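You operate a simulated robot arm through the tools that you are given. There is no shell and no other tool.

You run a simulated robot arm. Do the job below in one go: nothing can be reset, and whatever is moved stays where it is left.

TASK
Put things in order on the top of the dining table. At the end: the green oil bottle is in the white bowl; the green scoop from the top of the dining table stands where the white label (marked "RICE") stood; the grey cartridge stands where the green scoop stood; the white label from the top of the dining table is on the beige small board (marked "HERBS"); whatever was shut is shut again. Leave all else as you found it, and nothing knocked over.

Only the result counts: the job must be done as asked and must still hold three seconds after the hand-in. Knocking over, shifting, dropping, spilling or breaking anything else fails it.

THE ROBOT
A 6-joint arm with a two-finger parallel gripper, fixed in place. Base frame: the origin is on the floor under the middle of its stand, x ahead of it, y to its left, z up; the work surface is at about z = 0.75. Readings come in m, rad, newtons and seconds.
With the tool pointing down near the work surface it reaches from about 0.3 to 0.74 m from the base axis. Its first joint turns from -1.152 to 1.152 rad. Payload 2.45 kg.
Tool frame: the origin (TCP) lies between the finger pads and is the grasp point; the fingertips stand 0.024 m ahead of it; z points along the fingers, y is the line along which they close. The gripper opens to 0.068 m. The fingers are 0.017 m wide and 0.01 m thick; the gripper's body (0.04 by 0.07 m) begins 0.041 m behind the TCP.
Orientation is told as [roll, pitch, yaw] about the base's x, y, z axes, in that order, counted from this pose: with the fingers straight down and closing along the base's y, the tool's x points along the base's -x, its y along +y and its z along -z.

THE INTERFACE
- The arm moves only by the tool nudge_tool. Its arguments are lists of equal length, an entry for each row: "dr": the turn, a rotation vector about the tool's x, y, z in units of 90 degrees (1.0 is 90 degrees), a list of three; "translation": the shift along the tool's x, y, z in units of 400 mm (1.0 is 400 mm), a list of three; "gripper": the finger opening in mm, from 0 to 68. In form: {"dr": [[wx, wy, wz], ...], "translation": [[dx, dy, dz], ...], "gripper": [gripper, ...]}. A call has 1 to 20 rows; each row is the pose to reach, as a shift and turn from the pose commanded when the call began, along the tool's axes at that moment. A call with a number of a shift or a turn outside -1 to 1 is refused whole. Each row takes 0.2 s and may step no farther than 0.05 m and 0.15 rad from the row before; otherwise, or with a gripper value out of range, the whole call is refused. Where a pose cannot be reached the arm comes as near as it can. A force on the tool above 40 N (or 10 N above the force at the start of the call, whichever is more), or a blocked arm, ends the call early, and 0.2 s more pass. The fingers move at their own pace (about 0.108 m/s each) and stop on an object; they squeeze with about 20 N. The grip force told is the motor's: it shows also when the fingers shut on nothing. Time passes only in rows, and 0.2 s behind the last, so rows that repeat a pose let the fingers close. The reply holds the time, the measured pose of the TCP, the force on the tool along the base axes, the opening and the grip force, in the units named above and with some noise, with the torque about the TCP (base axes, N m) and any sound that the robot's microphone picked up, and new pictures: "pictures" is both (left out), scene, wrist or none.
- Cameras (640 x 400 px; columns grow to the right, rows downward): "scene" is fixed at [0.1635, 0.426, 1.4422]; the picture's right is [-0.70, -0.72, 0.00], its down [-0.56, 0.54, -0.63] and it looks along [0.45, -0.44, -0.78] (base axes); focal length 375 px, centre (320, 200). "wrist" rides on the gripper at [0.084, 0.011, -0.075] in the tool frame; the picture's right is [-0.13, 0.99, 0.00], its down [-0.60, -0.08, -0.79] and it looks along [-0.79, -0.10, 0.61] (tool axes); focal length 251 px, centre (320, 200). There is no depth. A picture from a camera that has moved, and an enlarged one, comes with that camera's place and axes in the base frame and with its lens.
- enlarge(camera, box): a new picture of the part [left, top, right, bottom] of that camera's present view, enlarged. It takes no simulated time.
- sign_off(): hands the job in; it is judged then, once.

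Nothing tells you positions but the pictures and the camera data. Unless the task says otherwise, let go and move clear before handing in.

The tools are called after "Emit:" as a command line: name --argument value ..., lists and objects as JSON in quotes. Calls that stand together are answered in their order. nudge_tool: Moves the arm, as the interface text tells. Its arguments: {"type":"object","properties":{"dr":{"type":"array"},"translation":{"type":"array"},"gripper":{"type":"array"},"pictures":{"type":"string","enum":["both","scene","wrist","none"]}},"required":["dr","translation","gripper"]} The other tools are called the same way: enlarge (camera, box) takes an enlarged picture of a part of a camera's view; sign_off () hands the job in.

At the start:

```text
clock: 0.0
tool_pos: [0.4237, 0.1012, 1.088]
orientation: [0.0, 0.001, 0.0]
wrist_force: [0.7, 0.4, -0.1]
wrist_torque: [-0.04, 0.02, 0.0]
finger_gap: 0.0681
finger_force: 0.1
```

scene: 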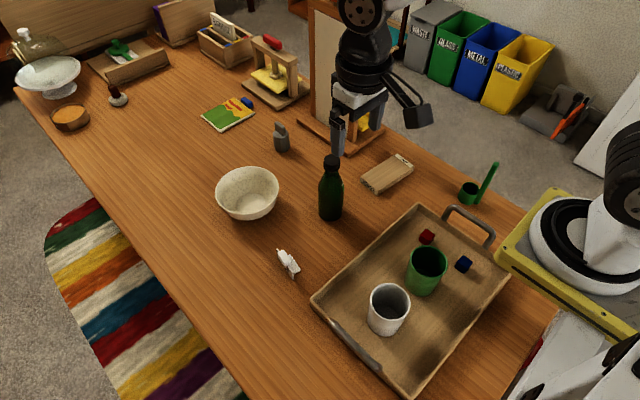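
wrist: 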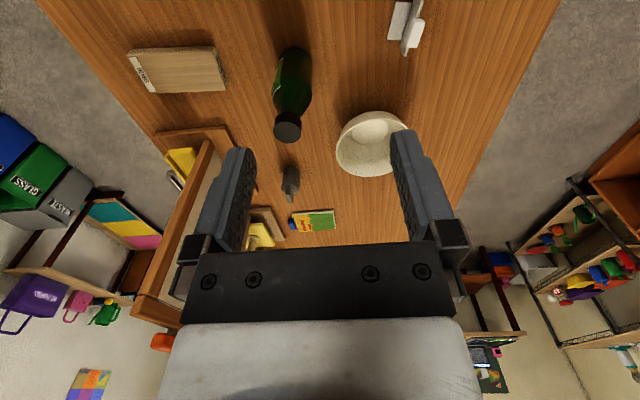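

I see a table with a bowl, a green bottle, a grey cartridge, a small board, a green scoop, a white label and a tray with cups. I'll take enlarged views first to work out where each one is.

Emit:
enlarge --camera "scene" --box '[200, 100, 360, 200]'

Emit:
enlarge --camera "scene" --box '[340, 130, 520, 242]'

Emit:
enlarge --camera "scene" --box '[200, 150, 360, 290]'

Emit:
enlarge --camera "wrist" --box '[100, 0, 460, 225]'

```text
4.00 times, centred on (280, 150) of scene
camera zoom: at [0.1635, 0.426, 1.4422], right [-0.7, -0.72, 0.0], down [-0.56, 0.54, -0.63], along [0.45, -0.44, -0.78], focal length 1500 px, centre (480, 400)
```

zoom: 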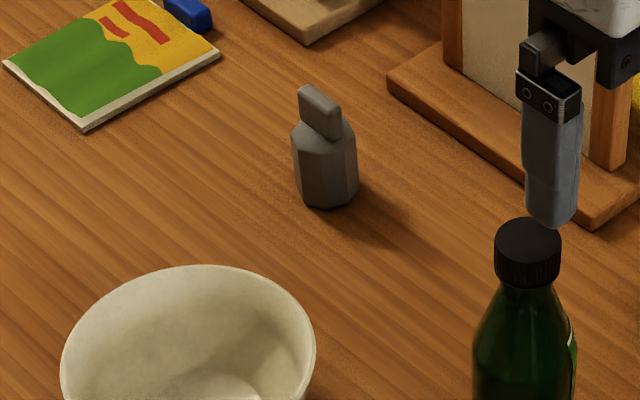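

```text
3.56 times, centred on (430, 186) of scene
camera zoom: at [0.1635, 0.426, 1.4422], right [-0.7, -0.72, 0.0], down [-0.56, 0.54, -0.63], along [0.45, -0.44, -0.78], focal length 1333 px, centre (-71, 250)
```

zoom: 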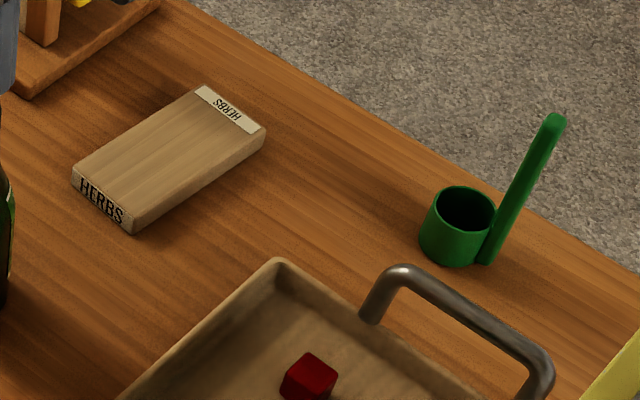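

```text
2.86 times, centred on (280, 220) of scene
camera zoom: at [0.1635, 0.426, 1.4422], right [-0.7, -0.72, 0.0], down [-0.56, 0.54, -0.63], along [0.45, -0.44, -0.78], focal length 1071 px, centre (434, 143)
```

zoom: 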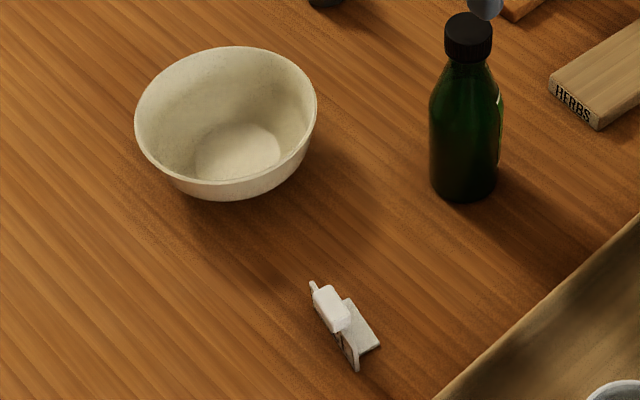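

```text
1.78 times, centred on (280, 112) of wrist
camera zoom: at [0.3391, 0.112, 1.1621], right [0.13, 0.99, 0.0], down [0.6, -0.08, 0.79], along [0.79, -0.1, -0.61], focal length 447 px, centre (391, 356)
```

zoom: 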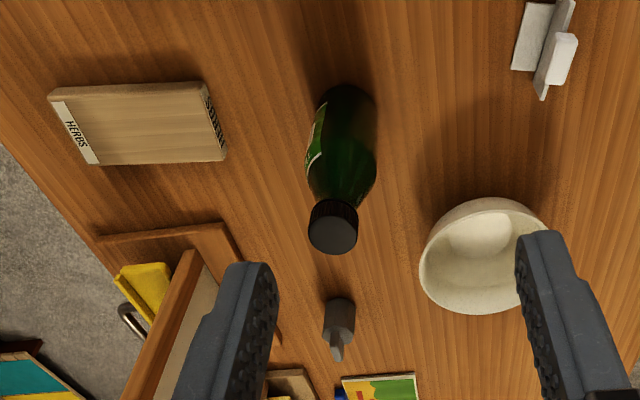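

The bottle is near (0.52, 0.045), the bowl near (0.66, 0.165), the cartridge near (0.765, -0.015), the scoop near (0.32, -0.22), the label near (0.484, 0.206) and the HERBS board near (0.495, -0.124). Next I'll move the wrist camera in for a closer look at the label.

Emit:
nudge_tool --dr '[[0, 0, 0], [0, 0, 0], [0, 0, 0], [0, 0, 0], [0, 0, 0]]' --translation '[[0.047, 0.0495, 0.069], [0.094, 0.099, 0.138], [0.141, 0.1485, 0.207], [0.188, 0.198, 0.276], [0.235, 0.2475, 0.345]]' --gripper '[68, 68, 68, 68, 68]'

```text
clock: 1.2
tool_pos: [0.3292, 0.202, 0.9496]
orientation: [0.002, 0.0, 0.0]
wrist_force: [0.7, 0.1, 0.3]
wrist_torque: [-0.01, -0.01, 0.0]
finger_gap: 0.068
finger_force: 0.1
camera wrist: at [0.2444, 0.2114, 1.0232], right [0.13, 0.99, 0.0], down [0.6, -0.08, 0.79], along [0.79, -0.1, -0.61], focal length 251 px, centre (320, 200)
```

scene: 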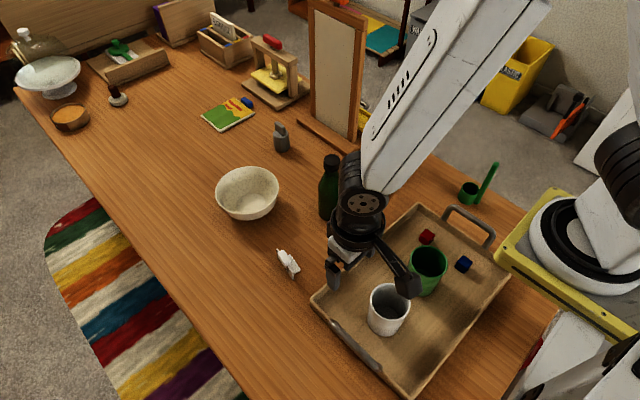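
wrist: 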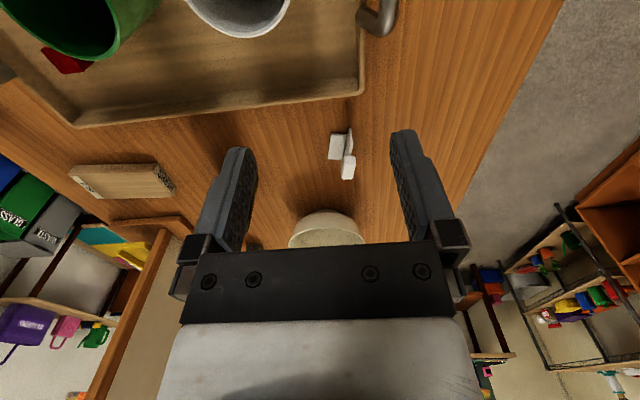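

Emit:
enlarge --camera "wrist" --box '[290, 110, 400, 179]'

Emit:
enlarge --camera "scene" --box '[262, 240, 318, 285]'

Emit:
enlarge --camera "wrist" --box '[50, 130, 210, 230]'

Emit:
enlarge --camera "scene" --box '[0, 0, 320, 200]'

```text
5.80 times, centred on (345, 144) of wrist
camera zoom: at [0.2444, 0.2114, 1.0232], right [0.13, 0.99, 0.0], down [0.6, -0.08, 0.79], along [0.79, -0.1, -0.61], focal length 1458 px, centre (175, 522)
```

zoom: 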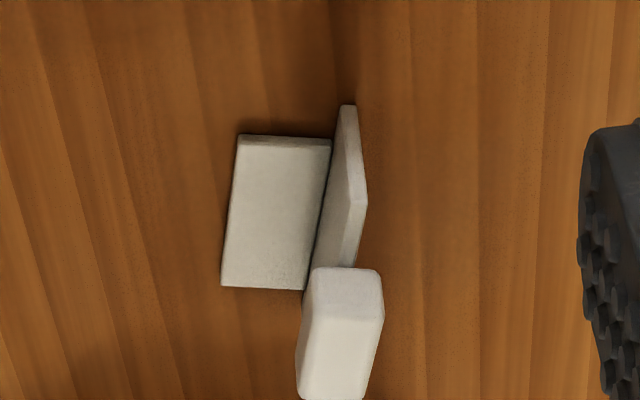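

```text
8.89 times, centred on (290, 262) of scene
camera zoom: at [0.1635, 0.426, 1.4422], right [-0.7, -0.72, 0.0], down [-0.56, 0.54, -0.63], along [0.45, -0.44, -0.78], focal length 3333 px, centre (587, -356)
```

zoom: 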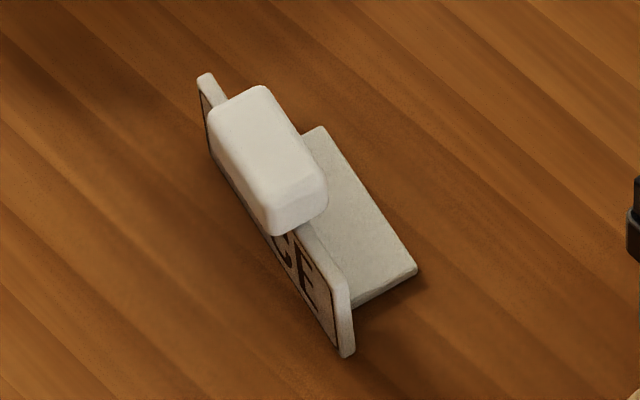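

```text
4.00 times, centred on (130, 180) of wrist
camera zoom: at [0.2444, 0.2114, 1.0232], right [0.13, 0.99, 0.0], down [0.6, -0.08, 0.79], along [0.79, -0.1, -0.61], focal length 1006 px, centre (1080, 280)
```

zoom: 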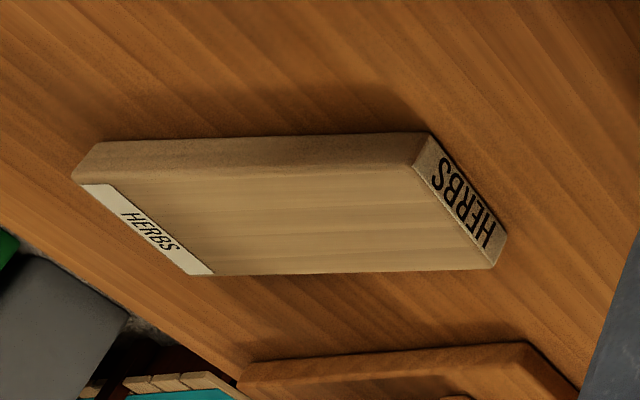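

```text
2.00 times, centred on (160, 100) of scene
camera zoom: at [0.1635, 0.426, 1.4422], right [-0.7, -0.72, 0.0], down [-0.56, 0.54, -0.63], along [0.45, -0.44, -0.78], focal length 750 px, centre (640, 400)
```

zoom: 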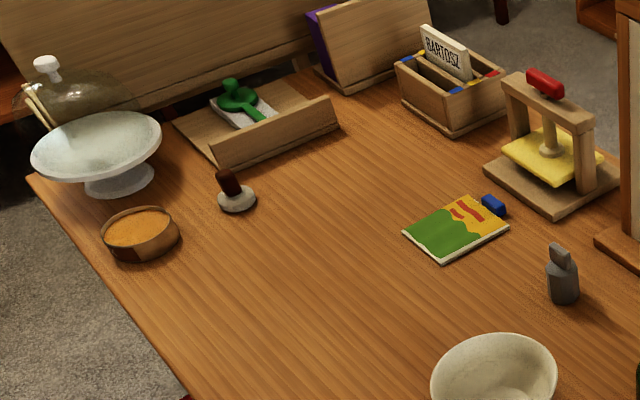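

The label is a plate with a foot on its -y side and a knob on top, at about (0.484, 0.214) and turned roughly -12°. The board is centred near (0.50, -0.13) with its top at about z = 0.77. Next I'll get a closer view of the bottle and the cartridge.

Emit:
nudge_tool --dr '[[0, 0, 0], [0, 0, 0], [0, 0, 0], [0, 0, 0], [0, 0, 0]]' --translation '[[-0.06, -0.075, -0.025], [-0.12, -0.15, -0.05], [-0.18, -0.225, -0.075], [-0.24, -0.3, -0.1], [-0.3, -0.375, -0.125]]' --gripper '[68, 68, 68, 68, 68]'

```text
clock: 2.4
tool_pos: [0.4492, 0.0513, 0.998]
orientation: [-0.001, 0.001, 0.003]
wrist_force: [1.3, -0.6, -0.7]
wrist_torque: [0.01, -0.01, 0.01]
finger_gap: 0.0677
finger_force: 0.0
camera wrist: at [0.3646, 0.0601, 1.0724], right [0.13, 0.99, 0.0], down [0.6, -0.08, 0.79], along [0.79, -0.1, -0.61], focal length 251 px, centre (320, 200)
```

scene: 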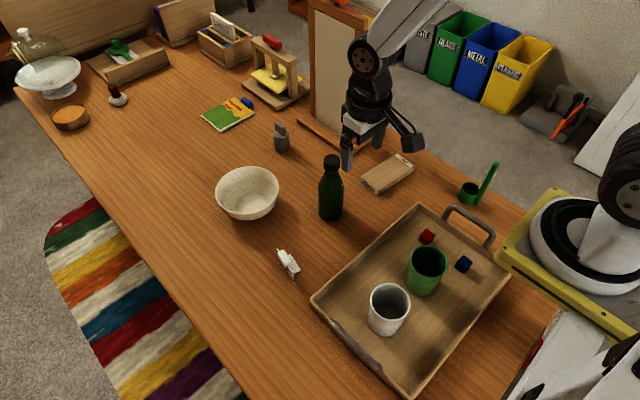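
wrist: 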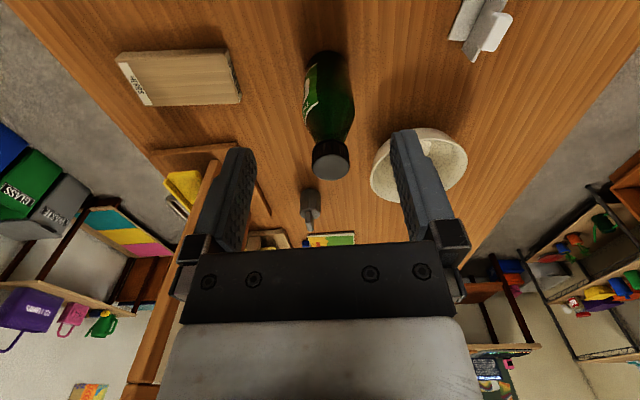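

Emit:
enlarge --camera "wrist" --box '[270, 40, 400, 121]'

Emit:
enlarge --camera "wrist" --box '[280, 170, 360, 220]'

Emit:
enlarge --camera "scene" --box '[310, 145, 355, 225]'

Emit:
enlarge --camera "scene" --box '[440, 150, 520, 210]'

Emit:
enlarge --camera "scene" --box '[255, 110, 305, 160]'

```text
4.92 times, centred on (335, 80) of wrist
camera zoom: at [0.3646, 0.0601, 1.0724], right [0.13, 0.99, 0.0], down [0.6, -0.08, 0.79], along [0.79, -0.1, -0.61], focal length 1238 px, centre (246, 788)
```

zoom: 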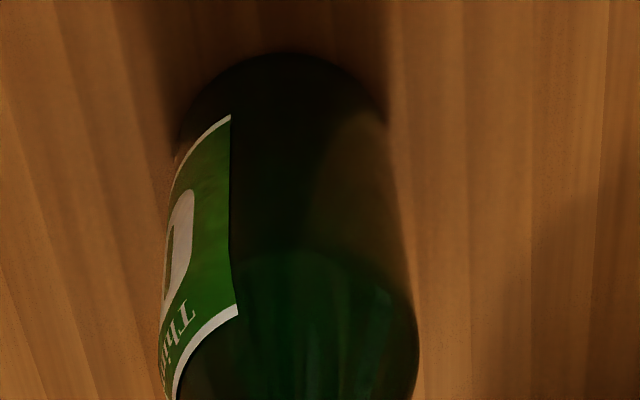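

```text
8.00 times, centred on (320, 195) of wrist
camera zoom: at [0.3646, 0.0601, 1.0724], right [0.13, 0.99, 0.0], down [0.6, -0.08, 0.79], along [0.79, -0.1, -0.61], focal length 2012 px, centre (320, 240)
```

zoom: 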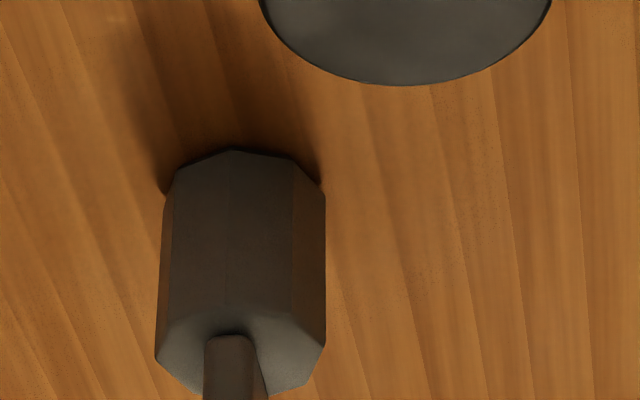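

```text
5.00 times, centred on (332, 185) of scene
camera zoom: at [0.1635, 0.426, 1.4422], right [-0.7, -0.72, 0.0], down [-0.56, 0.54, -0.63], along [0.45, -0.44, -0.78], focal length 1875 px, centre (258, 275)
```

zoom: 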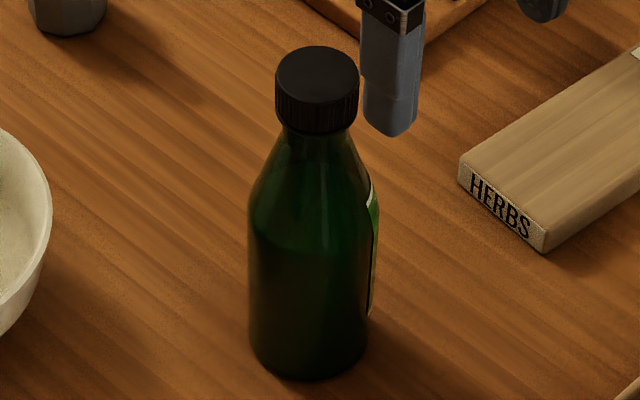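

```text
6.67 times, centred on (480, 180) of scene
camera zoom: at [0.1635, 0.426, 1.4422], right [-0.7, -0.72, 0.0], down [-0.56, 0.54, -0.63], along [0.45, -0.44, -0.78], focal length 2500 px, centre (-747, 333)
```

zoom: 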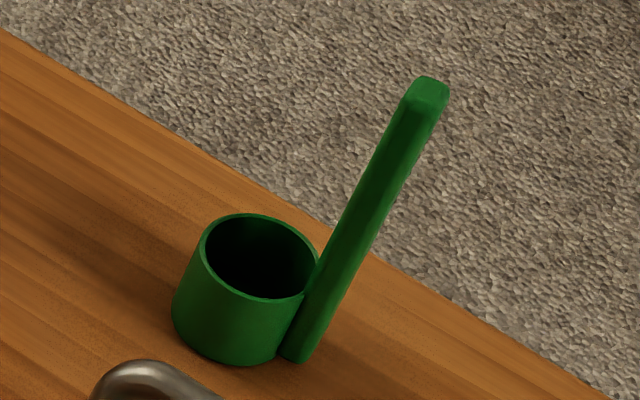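

```text
8.00 times, centred on (280, 135) of scene
camera zoom: at [0.1635, 0.426, 1.4422], right [-0.7, -0.72, 0.0], down [-0.56, 0.54, -0.63], along [0.45, -0.44, -0.78], focal length 3000 px, centre (640, 720)
```

zoom: 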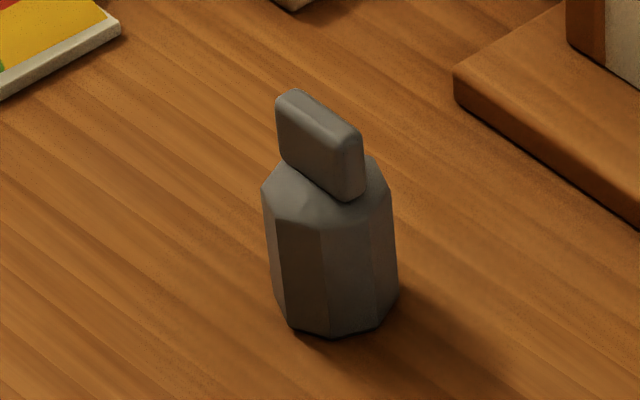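

The bottle sits near (0.521, 0.048) with its cap top at about z = 0.925, and the cartridge's tab is thin along y. Before I lift the bottle, I'll look at the bowl from closer up.

Emit:
nudge_tool --dr '[[0, 0, 0], [0, 0, 0], [0, 0, 0], [0, 0, 0]]' --translation '[[-0.04, 0.08, 0], [-0.08, 0.16, 0], [-0.125, 0.25, 0], [-0.125, 0.25, 0]]' --gripper '[68, 68, 68, 68]'

```text
clock: 3.4
tool_pos: [0.4979, 0.1532, 1.0011]
orientation: [0.0, 0.001, 0.0]
wrist_force: [0.6, -0.7, -0.1]
wrist_torque: [0.01, 0.0, -0.01]
finger_gap: 0.0682
finger_force: 0.0
camera wrist: at [0.4143, 0.163, 1.0748], right [0.13, 0.99, 0.0], down [0.6, -0.08, 0.79], along [0.79, -0.1, -0.61], focal length 251 px, centre (320, 200)
```

scene: 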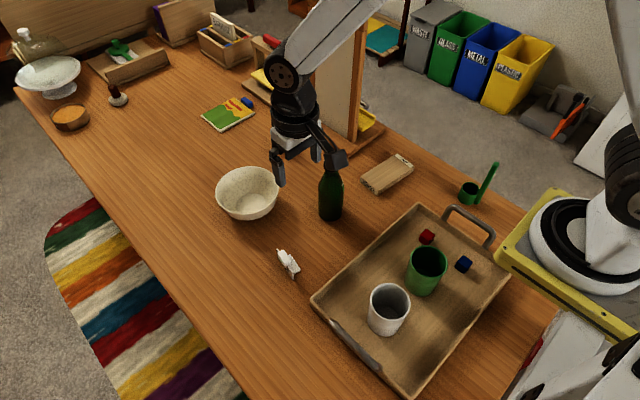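
wrist: 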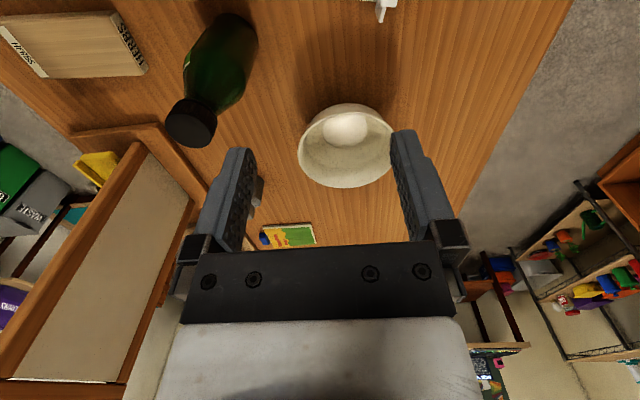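

Emit:
enlarge --camera "wrist" --box '[285, 95, 405, 195]'

Emit:
enlarge --camera "wrist" --box '[150, 0, 280, 160]'

Emit:
enlarge --camera "scene" --box '[205, 150, 295, 230]'

```text
4.00 times, centred on (345, 145) of wrist
camera zoom: at [0.4143, 0.163, 1.0748], right [0.13, 0.99, 0.0], down [0.6, -0.08, 0.79], along [0.79, -0.1, -0.61], focal length 1006 px, centre (220, 420)
```

zoom: 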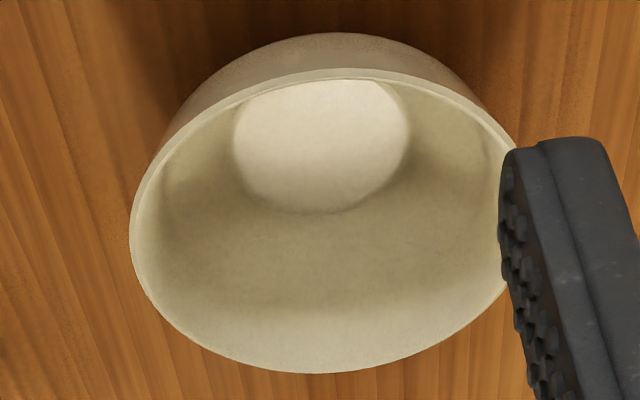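

```text
2.50 times, centred on (215, 80) of wrist
camera zoom: at [0.4143, 0.163, 1.0748], right [0.13, 0.99, 0.0], down [0.6, -0.08, 0.79], along [0.79, -0.1, -0.61], focal length 629 px, centre (582, 500)
```

zoom: 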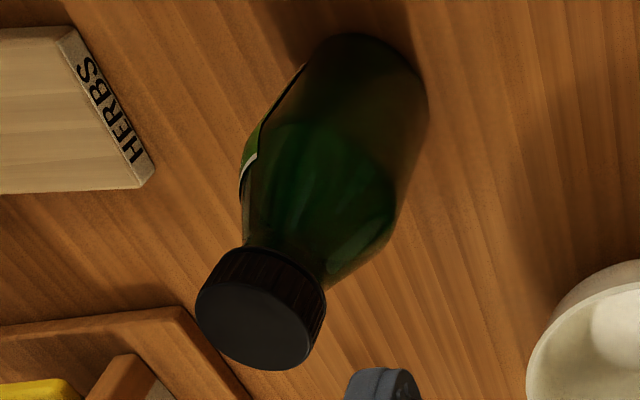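

```text
5.00 times, centred on (250, 190) of scene
camera zoom: at [0.1635, 0.4261, 1.4422], right [-0.7, -0.72, 0.0], down [-0.56, 0.54, -0.63], along [0.45, -0.44, -0.78], focal length 1875 px, centre (670, 250)
```

zoom: 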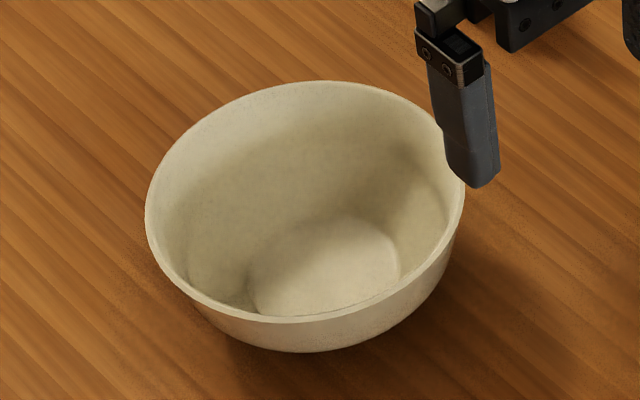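

The bowl's centre is near (0.660, 0.167), and its flat bottom has a radius of about 34 mm. Next I'll line the gripper up above the bottle and check.

Emit:
nudge_tool --dr '[[0, 0, 0], [0, 0, 0], [0, 0, 0], [0, 0, 0]]' --translation '[[-0.017, -0.086, 0], [-0.034, -0.172, 0], [-0.05, -0.259, 0], [-0.05, -0.259, 0]]' --gripper '[68, 68, 68, 68]'

```text
clock: 4.4
tool_pos: [0.5184, 0.049, 1.001]
orientation: [0.001, 0.001, 0.001]
wrist_force: [0.2, -0.8, -0.6]
wrist_torque: [-0.03, 0.02, 0.01]
finger_gap: 0.0679
finger_force: 0.0
camera wrist: at [0.4347, 0.0587, 1.075], right [0.13, 0.99, 0.0], down [0.6, -0.08, 0.79], along [0.79, -0.1, -0.61], focal length 251 px, centre (320, 200)
```

scene: 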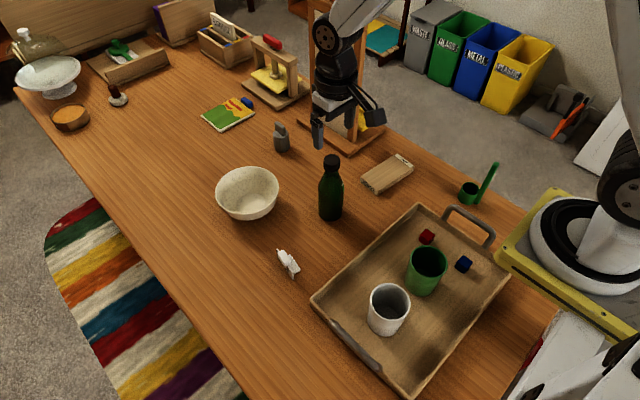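
wrist: 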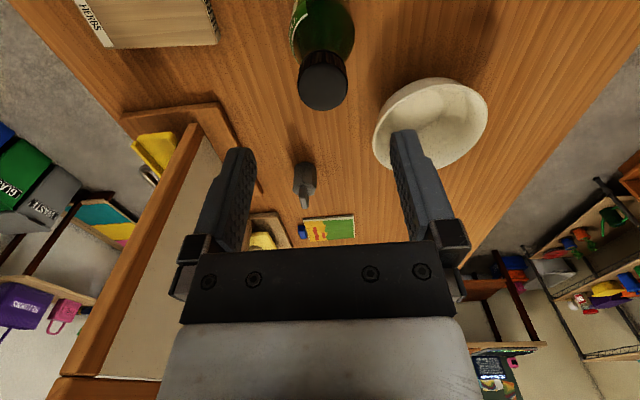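

Emit:
enlarge --camera "wrist" --box '[280, 55, 368, 115]'

Emit:
enlarge --camera "wrist" --box '[270, 140, 350, 210]'

Emit:
enlarge --camera "scene" --box '[290, 80, 390, 170]'

```text
6.67 times, centred on (324, 85) of wrist
camera zoom: at [0.4347, 0.0587, 1.075], right [0.13, 0.99, 0.0], down [0.6, -0.08, 0.79], along [0.79, -0.1, -0.61], focal length 1676 px, centre (293, 967)
```

zoom: 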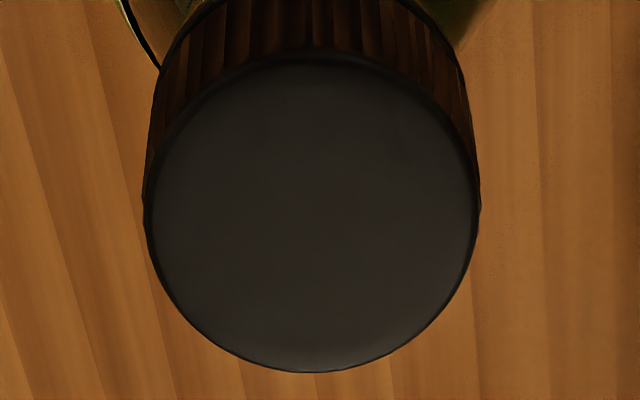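

```text
5.71 times, centred on (310, 175) of wrist
camera zoom: at [0.4347, 0.0587, 1.075], right [0.13, 0.99, 0.0], down [0.6, -0.08, 0.79], along [0.79, -0.1, -0.61], focal length 1437 px, centre (377, 343)
```

zoom: 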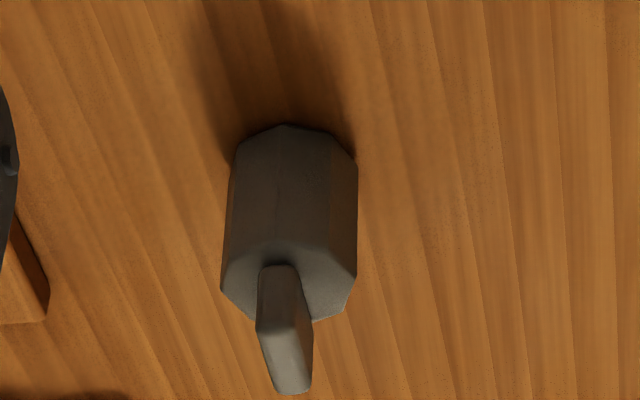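

```text
4.44 times, centred on (340, 125) of scene
camera zoom: at [0.1636, 0.426, 1.4422], right [-0.7, -0.72, 0.0], down [-0.56, 0.54, -0.63], along [0.45, -0.44, -0.78], focal length 1666 px, centre (231, 533)
```

zoom: 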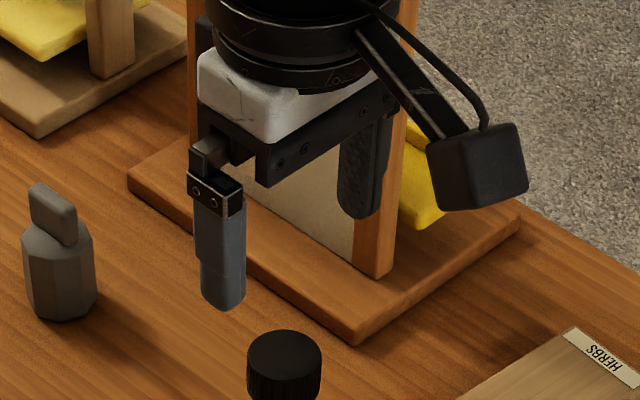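

The cap is centred within about 2 mm. I'll shift 2 mm in +y and come down around the cap.

Emit:
nudge_tool --dr '[[0, 0, 0], [0, 0, 0], [0, 0, 0], [0, 0, 0], [0, 0, 0], [0, 0, 0]]' --translation '[[0, 0.005, 0.04], [0, 0.005, 0.08], [0, 0.005, 0.12], [0, 0.005, 0.16], [0, 0.005, 0.195], [0, 0.005, 0.23]]' --gripper '[68, 68, 68, 68, 68, 68]'

Emit:
enlarge --camera "wrist" --box '[180, 90, 460, 265]'

Emit:
enlarge --camera "scene" --box '[290, 110, 390, 200]'

```text
clock: 5.8
tool_pos: [0.5207, 0.0486, 0.908]
orientation: [0.0, -0.001, -0.002]
wrist_force: [0.0, -0.8, -0.5]
wrist_torque: [-0.03, -0.01, 0.01]
finger_gap: 0.0681
finger_force: 0.1
camera wrist: at [0.4354, 0.0589, 0.982], right [0.13, 0.99, 0.0], down [0.6, -0.08, 0.79], along [0.79, -0.1, -0.61], focal length 251 px, centre (320, 200)
```

scene: 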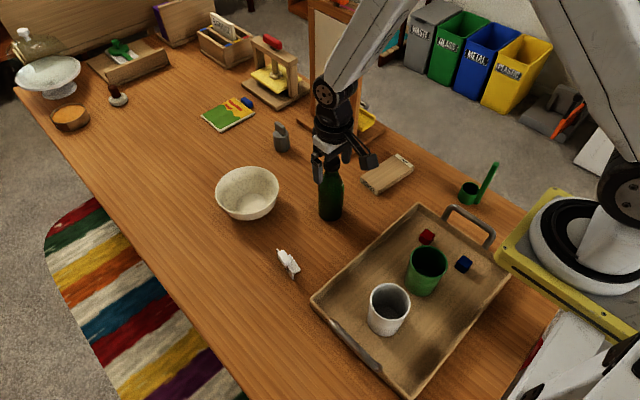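
wrist: 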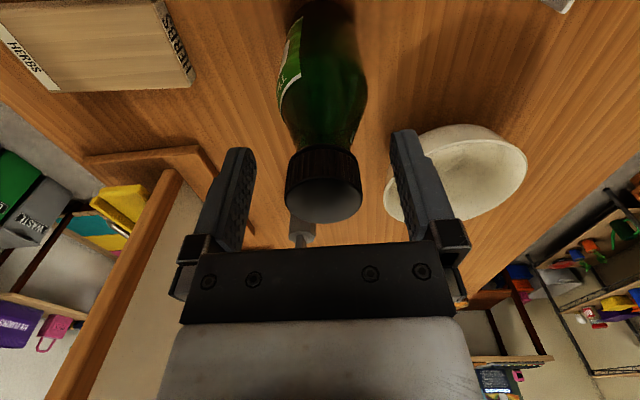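

```text
2.29 times, centred on (320, 178) of wrist
camera zoom: at [0.4354, 0.0589, 0.982], right [0.13, 0.99, 0.0], down [0.6, -0.08, 0.79], along [0.79, -0.1, -0.61], focal length 575 px, centre (320, 251)
```

zoom: 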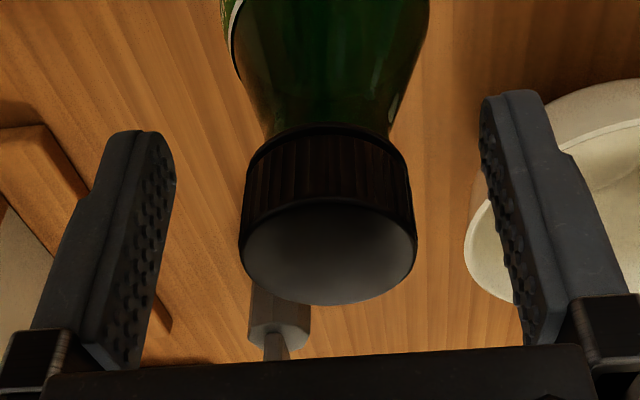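

```text
4.44 times, centred on (340, 155) of scene
camera zoom: at [0.1635, 0.426, 1.4422], right [-0.7, -0.72, 0.0], down [-0.56, 0.54, -0.63], along [0.45, -0.44, -0.78], focal length 1666 px, centre (231, 400)
```

zoom: 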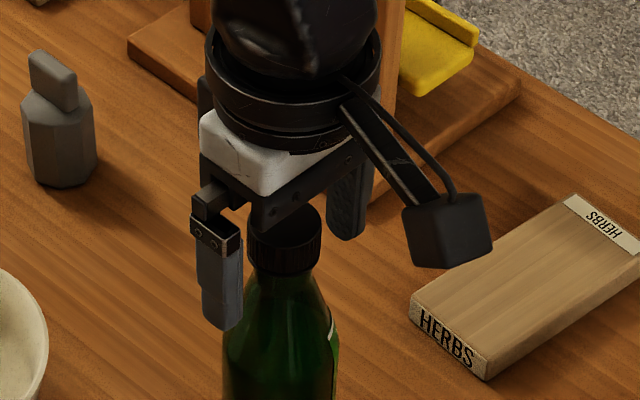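

The fingers straddle the cap and the TCP is level with its middle. I'll close on it and lift a few centimetres.

Emit:
nudge_tool --dr '[[0, 0, 0], [0, 0, 0], [0, 0, 0], [0, 0, 0], [0, 0, 0]]' --translation '[[0, 0.004, 0], [0, 0.004, 0], [0, 0.004, 0], [0, 0.004, 0], [0, 0.004, 0]]' --gripper '[50, 30, 20, 20, 20]'

```text
clock: 7.0
tool_pos: [0.5192, 0.0493, 0.9081]
orientation: [0.001, 0.0, -0.002]
wrist_force: [-0.1, -0.1, 0.4]
wrist_torque: [0.04, -0.11, -0.02]
finger_gap: 0.0322
finger_force: 20.4
camera wrist: at [0.4354, 0.0605, 0.9821], right [0.13, 0.99, 0.0], down [0.6, -0.08, 0.79], along [0.79, -0.1, -0.61], focal length 251 px, centre (320, 200)
```

scene: 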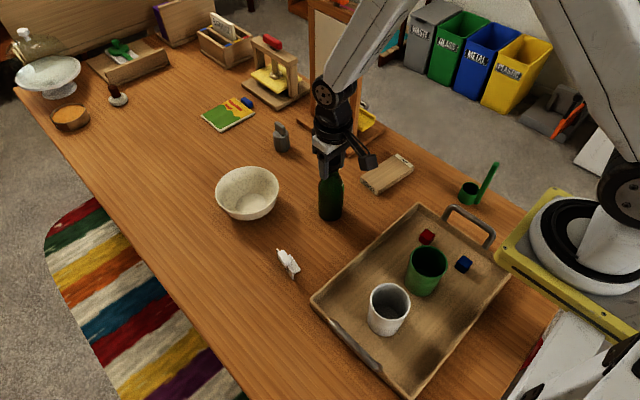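
wrist: 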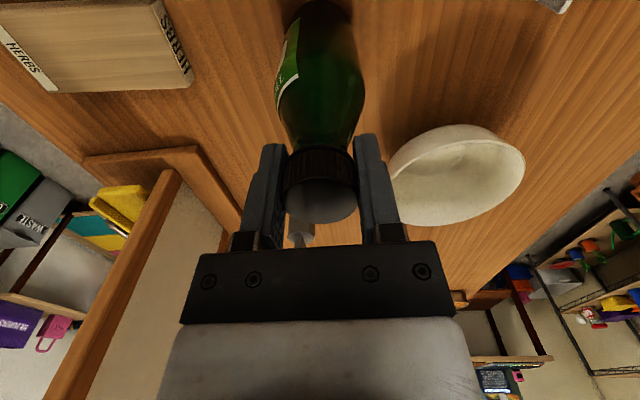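

The grip holds at 32 mm. I'll test-lift 40 mm.

Emit:
nudge_tool --dr '[[0, 0, 0], [0, 0, 0], [0, 0, 0], [0, 0, 0]]' --translation '[[0, 0, -0.025], [0, 0, -0.05], [0, 0, -0.075], [0, 0, -0.1]]' --gripper '[20, 20, 20, 20]'

Emit:
enlarge --camera "scene" --box '[280, 110, 380, 230]'

```text
clock: 8.0
tool_pos: [0.5189, 0.0496, 0.9475]
orientation: [0.001, 0.001, 0.0]
wrist_force: [-0.2, 0.3, -3.8]
wrist_torque: [0.02, 0.0, 0.01]
finger_gap: 0.0324
finger_force: 20.7
camera wrist: at [0.4347, 0.0607, 1.0218], right [0.13, 0.99, 0.0], down [0.6, -0.08, 0.79], along [0.79, -0.1, -0.61], focal length 251 px, centre (320, 200)
```

scene: 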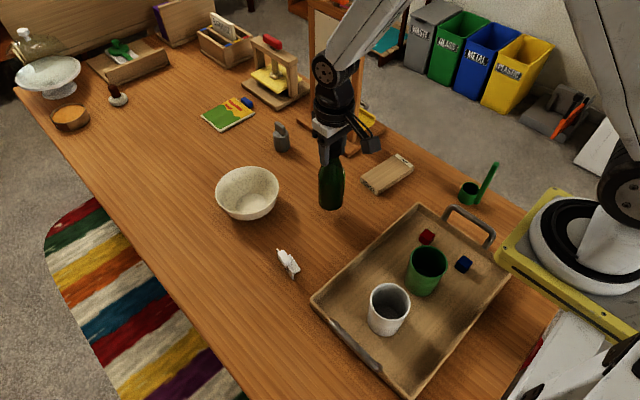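
wrist: 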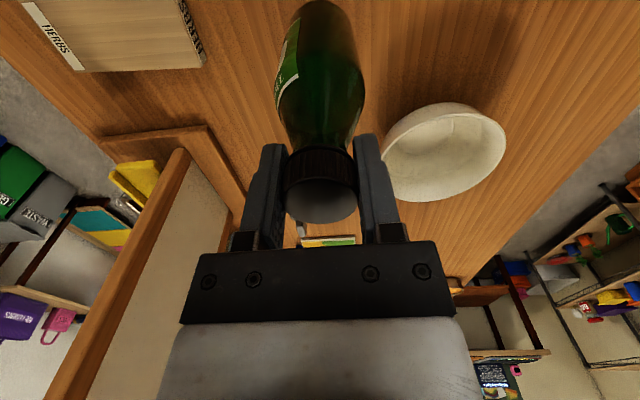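

```text
3.33 times, centred on (330, 170) of scene
camera zoom: at [0.1636, 0.426, 1.4422], right [-0.7, -0.72, 0.0], down [-0.56, 0.54, -0.63], along [0.45, -0.44, -0.78], focal length 1250 px, centre (287, 300)
```

zoom: 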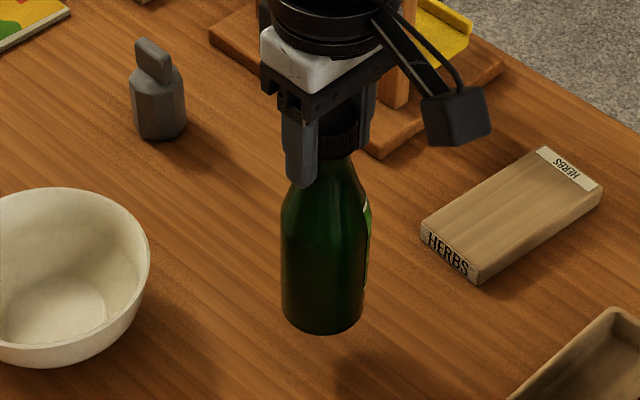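

The whole bottle came up, about 3.8 N and hanging straight. Next I'll raise it clear of the rim and carry it over the bowl.

Emit:
nudge_tool --dr '[[0, 0, 0], [0, 0, 0], [0, 0, 0], [0, 0, 0], [0, 0, 0], [0, 0, 0], [0, 0, 0], [0, 0, 0], [0, 0, 0], [0, 0, 0], [0, 0, 0], [0, 0, 0]]' --translation '[[0, 0, -0.05], [0, 0, -0.1], [0, 0, -0.14], [-0.04, 0.033, -0.14], [-0.09, 0.075, -0.14], [-0.14, 0.116, -0.14], [-0.19, 0.158, -0.14], [-0.24, 0.199, -0.14], [-0.29, 0.241, -0.14], [-0.33, 0.274, -0.14], [-0.3525, 0.2925, -0.14], [-0.3525, 0.2925, -0.14]]' --gripper '[20, 20, 20, 20, 20, 20, 20, 20, 20, 20, 20, 20]'

Emit:
enlarge --camera "scene" --box '[190, 90, 320, 230]'

Emit:
enlarge --camera "wrist" --box '[220, 0, 420, 125]'

```text
clock: 10.6
tool_pos: [0.6607, 0.1674, 1.0034]
orientation: [0.001, 0.001, 0.003]
wrist_force: [-0.5, -0.6, -3.6]
wrist_torque: [0.0, -0.01, 0.01]
finger_gap: 0.0321
finger_force: 19.7
camera wrist: at [0.5761, 0.1779, 1.0778], right [0.13, 0.99, 0.0], down [0.6, -0.08, 0.79], along [0.79, -0.1, -0.61], focal length 251 px, centre (320, 200)
```

scene: 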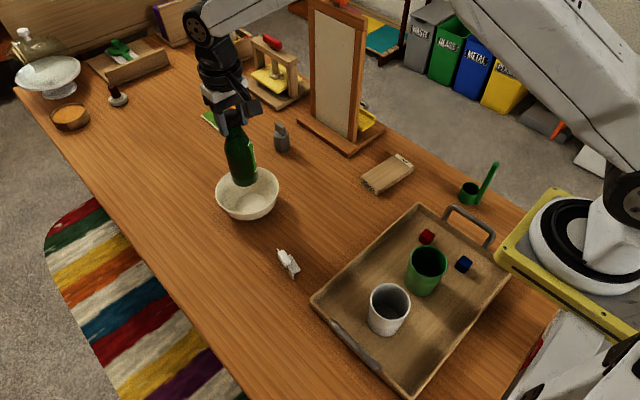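
wrist: 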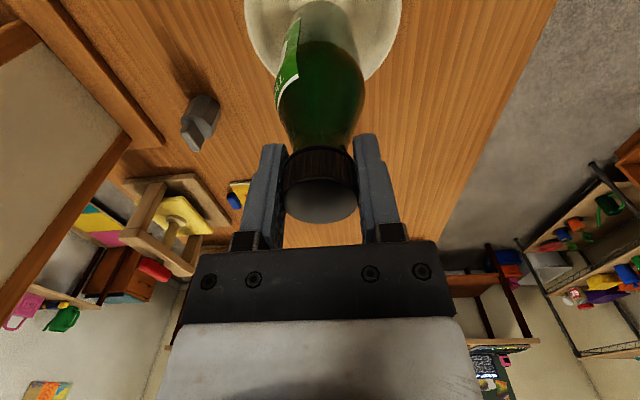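

```text
2.86 times, centred on (255, 160) of scene
camera zoom: at [0.1636, 0.4261, 1.4422], right [-0.7, -0.72, 0.0], down [-0.56, 0.54, -0.63], along [0.45, -0.44, -0.78], focal length 1071 px, centre (506, 314)
```

zoom: 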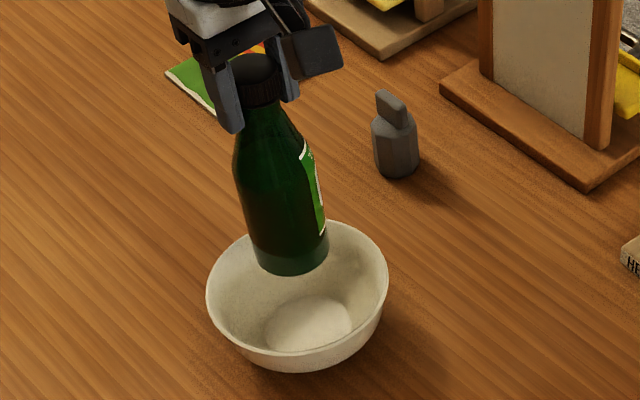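

```text
3.20 times, centred on (320, 62) of wrist
camera zoom: at [0.5761, 0.1779, 1.0778], right [0.13, 0.99, 0.0], down [0.6, -0.08, 0.79], along [0.79, -0.1, -0.61], focal length 805 px, centre (320, 640)
```

zoom: 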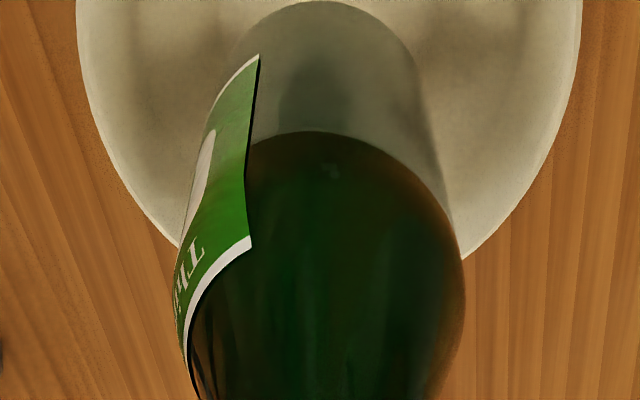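

The bottle is over the bowl and well centred. I'll lower it partway and check its position before it touches the bottom.

Emit:
nudge_tool --dr '[[0, 0, 0], [0, 0, 0], [0, 0, 0], [0, 0, 0], [0, 0, 0]]' --translation '[[0, 0, 0.04], [0, 0, 0.08], [0, 0, 0.12], [0, 0, 0.155], [0, 0, 0.155]]' --gripper '[20, 20, 20, 20, 20]'

Emit:
enlarge --camera "scene" --box '[205, 140, 295, 230]'

Emit:
enlarge --camera "wrist" --box '[220, 0, 420, 125]'

```text
clock: 11.8
tool_pos: [0.6603, 0.1663, 0.9424]
orientation: [-0.001, -0.001, 0.001]
wrist_force: [-0.2, 0.2, -4.2]
wrist_torque: [-0.01, -0.03, -0.02]
finger_gap: 0.0321
finger_force: 20.2
camera wrist: at [0.5756, 0.1782, 1.0165], right [0.13, 0.99, 0.0], down [0.6, -0.08, 0.79], along [0.79, -0.1, -0.61], focal length 251 px, centre (320, 200)
```

scene: 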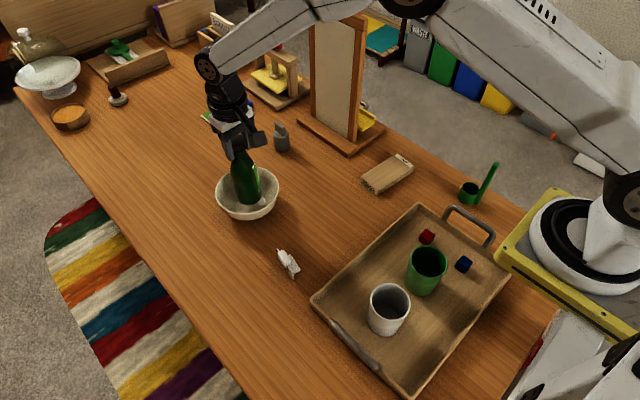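
wrist: 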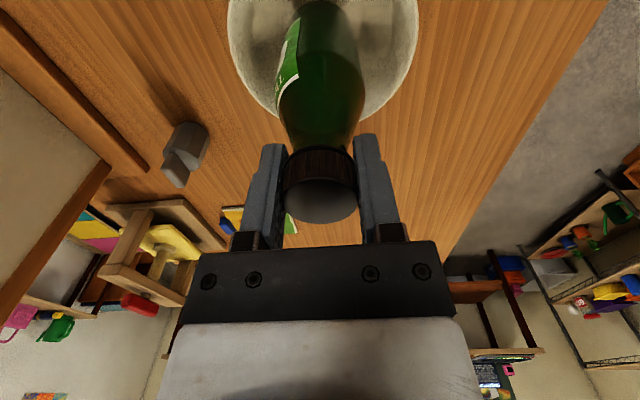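

```text
4.44 times, centred on (250, 185) of scene
camera zoom: at [0.1636, 0.4261, 1.4422], right [-0.7, -0.72, 0.0], down [-0.56, 0.54, -0.63], along [0.45, -0.44, -0.78], focal length 1666 px, centre (631, 267)
```

zoom: 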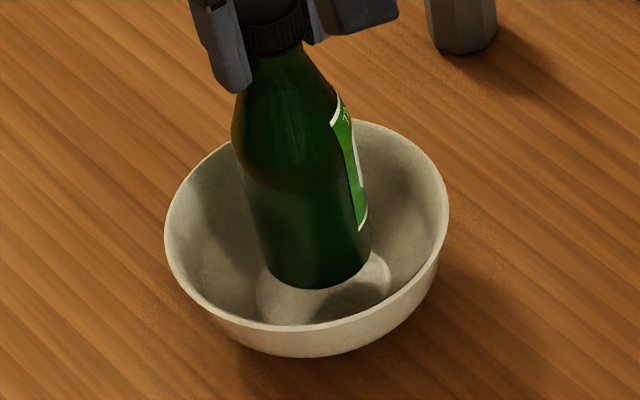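

```text
3.20 times, centred on (320, 62) of wrist
camera zoom: at [0.5756, 0.1782, 1.0165], right [0.13, 0.99, 0.0], down [0.6, -0.08, 0.79], along [0.79, -0.1, -0.61], focal length 805 px, centre (320, 640)
```

zoom: 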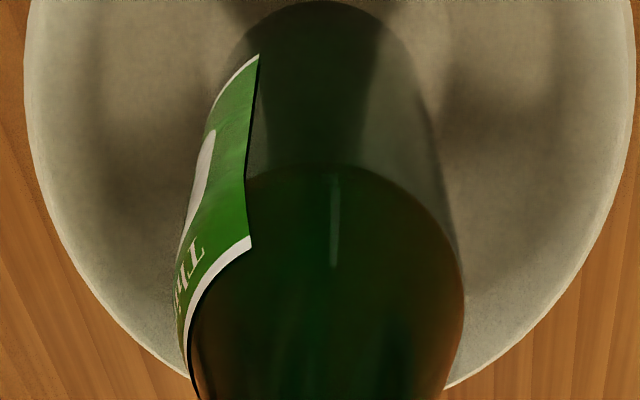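

The base is tracking onto the flat bottom of the bowl. I'll lower it carefully until it touches.

Emit:
nudge_tool --dr '[[0, 0, 0], [0, 0, 0], [0, 0, 0], [0, 0, 0], [0, 0, 0]]' --translation '[[0, 0.001, 0.015], [0, 0.002, 0.03], [0, 0.003, 0.042], [0, 0.003, 0.052], [0, 0.003, 0.056]]' --gripper '[20, 20, 20, 20, 20]' --pictures "none"

```text
clock: 13.0
tool_pos: [0.6615, 0.1706, 0.9198]
orientation: [-0.002, 0.001, -0.001]
wrist_force: [-0.5, -0.1, -4.4]
wrist_torque: [-0.03, -0.01, 0.04]
finger_gap: 0.0321
finger_force: 20.2
```

Emit:
nudge_tool --dr '[[0, 0, 0], [0, 0, 0]]' --translation '[[0, 0, 0.004], [0, 0, 0.008]]' --gripper '[20, 20]' --pictures "none"

```text
clock: 13.6
tool_pos: [0.66, 0.1686, 0.9154]
orientation: [-0.001, 0.0, 0.001]
wrist_force: [1.1, -0.5, -3.9]
wrist_torque: [0.01, -0.03, -0.01]
finger_gap: 0.0321
finger_force: 20.1
```

Emit:
nudge_tool --dr '[[0, 0, 0], [0, 0, 0]]' --translation '[[0, 0, 0.003], [0, 0, 0.005]]' --gripper '[20, 20]'

Emit:
enlarge --camera "scene" --box '[205, 140, 295, 230]'

```text
clock: 14.2
tool_pos: [0.6606, 0.1689, 0.916]
orientation: [0.001, 0.001, 0.001]
wrist_force: [0.3, -0.5, -3.7]
wrist_torque: [0.0, 0.0, 0.01]
finger_gap: 0.0323
finger_force: 19.7
camera wrist: at [0.5761, 0.1789, 0.9886], right [0.13, 0.99, 0.0], down [0.6, -0.08, 0.79], along [0.79, -0.1, -0.61], focal length 251 px, centre (320, 200)
```

scene: 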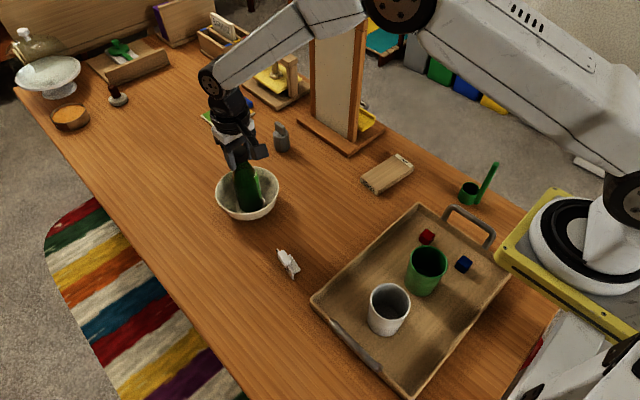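
wrist: 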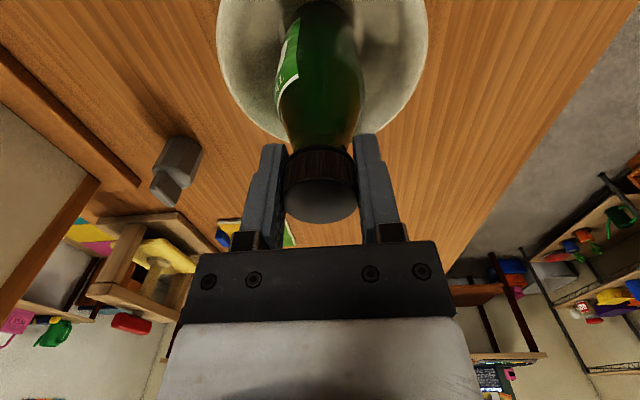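

```text
4.44 times, centred on (250, 185) of scene
camera zoom: at [0.1636, 0.4261, 1.4422], right [-0.7, -0.72, 0.0], down [-0.56, 0.54, -0.63], along [0.45, -0.44, -0.78], focal length 1666 px, centre (631, 267)
```

zoom: 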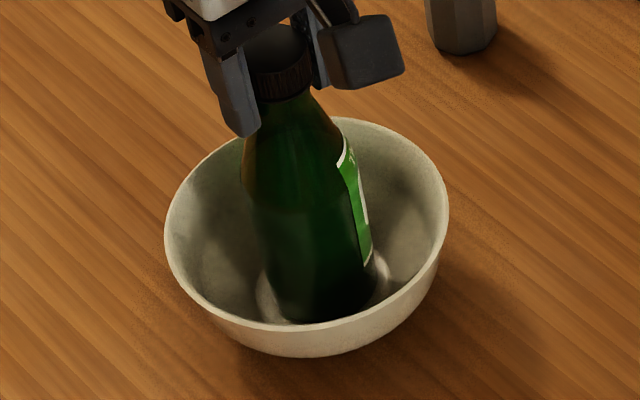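

Emit:
nudge_tool --dr '[[0, 0, 0], [0, 0, 0]]' --translation '[[0, 0, 0.003], [0, 0, 0.006]]' --gripper '[20, 20]' --pictures "none"

```text
clock: 14.8
tool_pos: [0.6614, 0.1691, 0.9131]
orientation: [-0.002, -0.005, 0.0]
wrist_force: [-3.4, -1.1, 10.2]
wrist_torque: [-0.04, 0.31, -0.05]
finger_gap: 0.0324
finger_force: 20.0
```

Emit:
nudge_tool --dr '[[0, 0, 0]]' --translation '[[0, 0, -0.002]]' --gripper '[20]'

Emit:
enlarge --camera "scene" --box '[205, 140, 295, 230]'

Emit:
enlarge --camera "wrist" --box '[220, 0, 420, 125]'

```text
clock: 15.2
tool_pos: [0.6615, 0.1689, 0.9133]
orientation: [0.0, -0.003, 0.001]
wrist_force: [-0.7, -1.2, 12.2]
wrist_torque: [-0.05, -0.09, 0.04]
finger_gap: 0.0322
finger_force: 20.2
camera wrist: at [0.5768, 0.1794, 0.9875], right [0.13, 0.99, 0.0], down [0.6, -0.08, 0.8], along [0.79, -0.1, -0.61], focal length 251 px, centre (320, 200)
```

scene: 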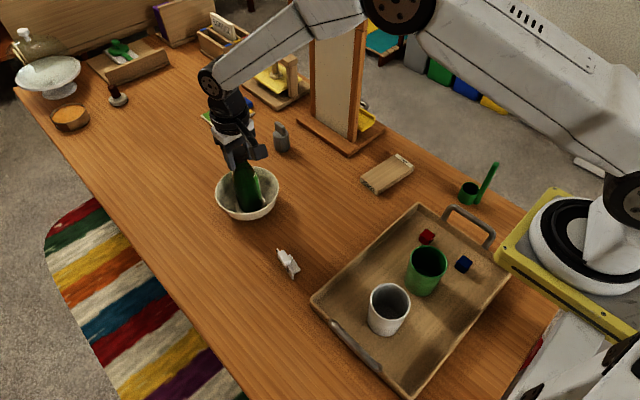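
wrist: 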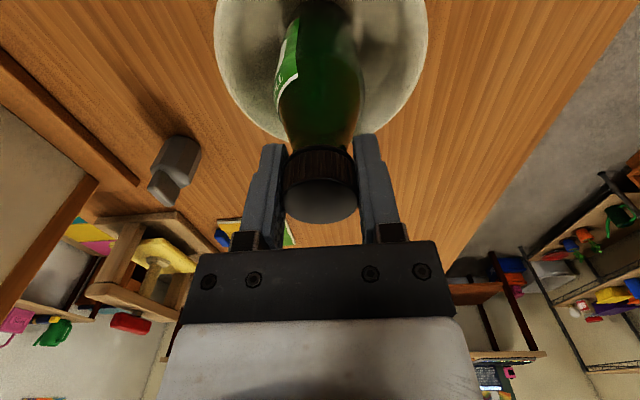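

```text
4.44 times, centred on (250, 185) of scene
camera zoom: at [0.1633, 0.4259, 1.4423], right [-0.7, -0.72, 0.0], down [-0.56, 0.54, -0.63], along [0.45, -0.44, -0.78], focal length 1666 px, centre (631, 267)
```

zoom: 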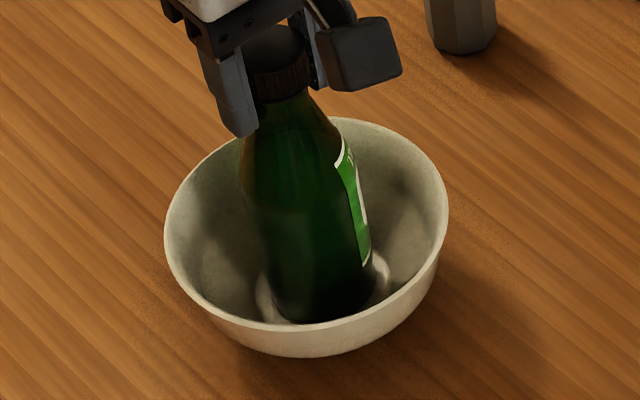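

```text
3.20 times, centred on (320, 62) of wrist
camera zoom: at [0.5768, 0.1794, 0.9875], right [0.13, 0.99, 0.0], down [0.6, -0.08, 0.8], along [0.79, -0.1, -0.61], focal length 805 px, centre (320, 640)
```

zoom: 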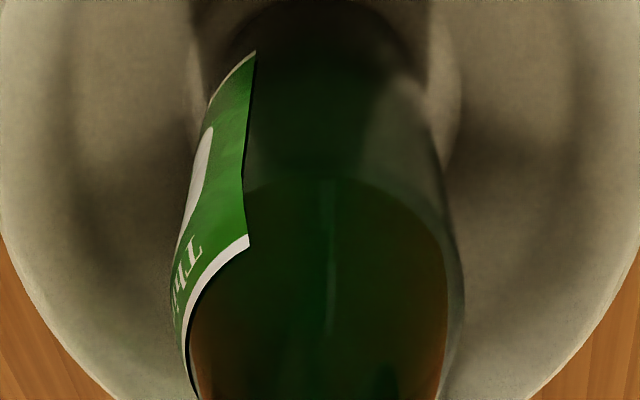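

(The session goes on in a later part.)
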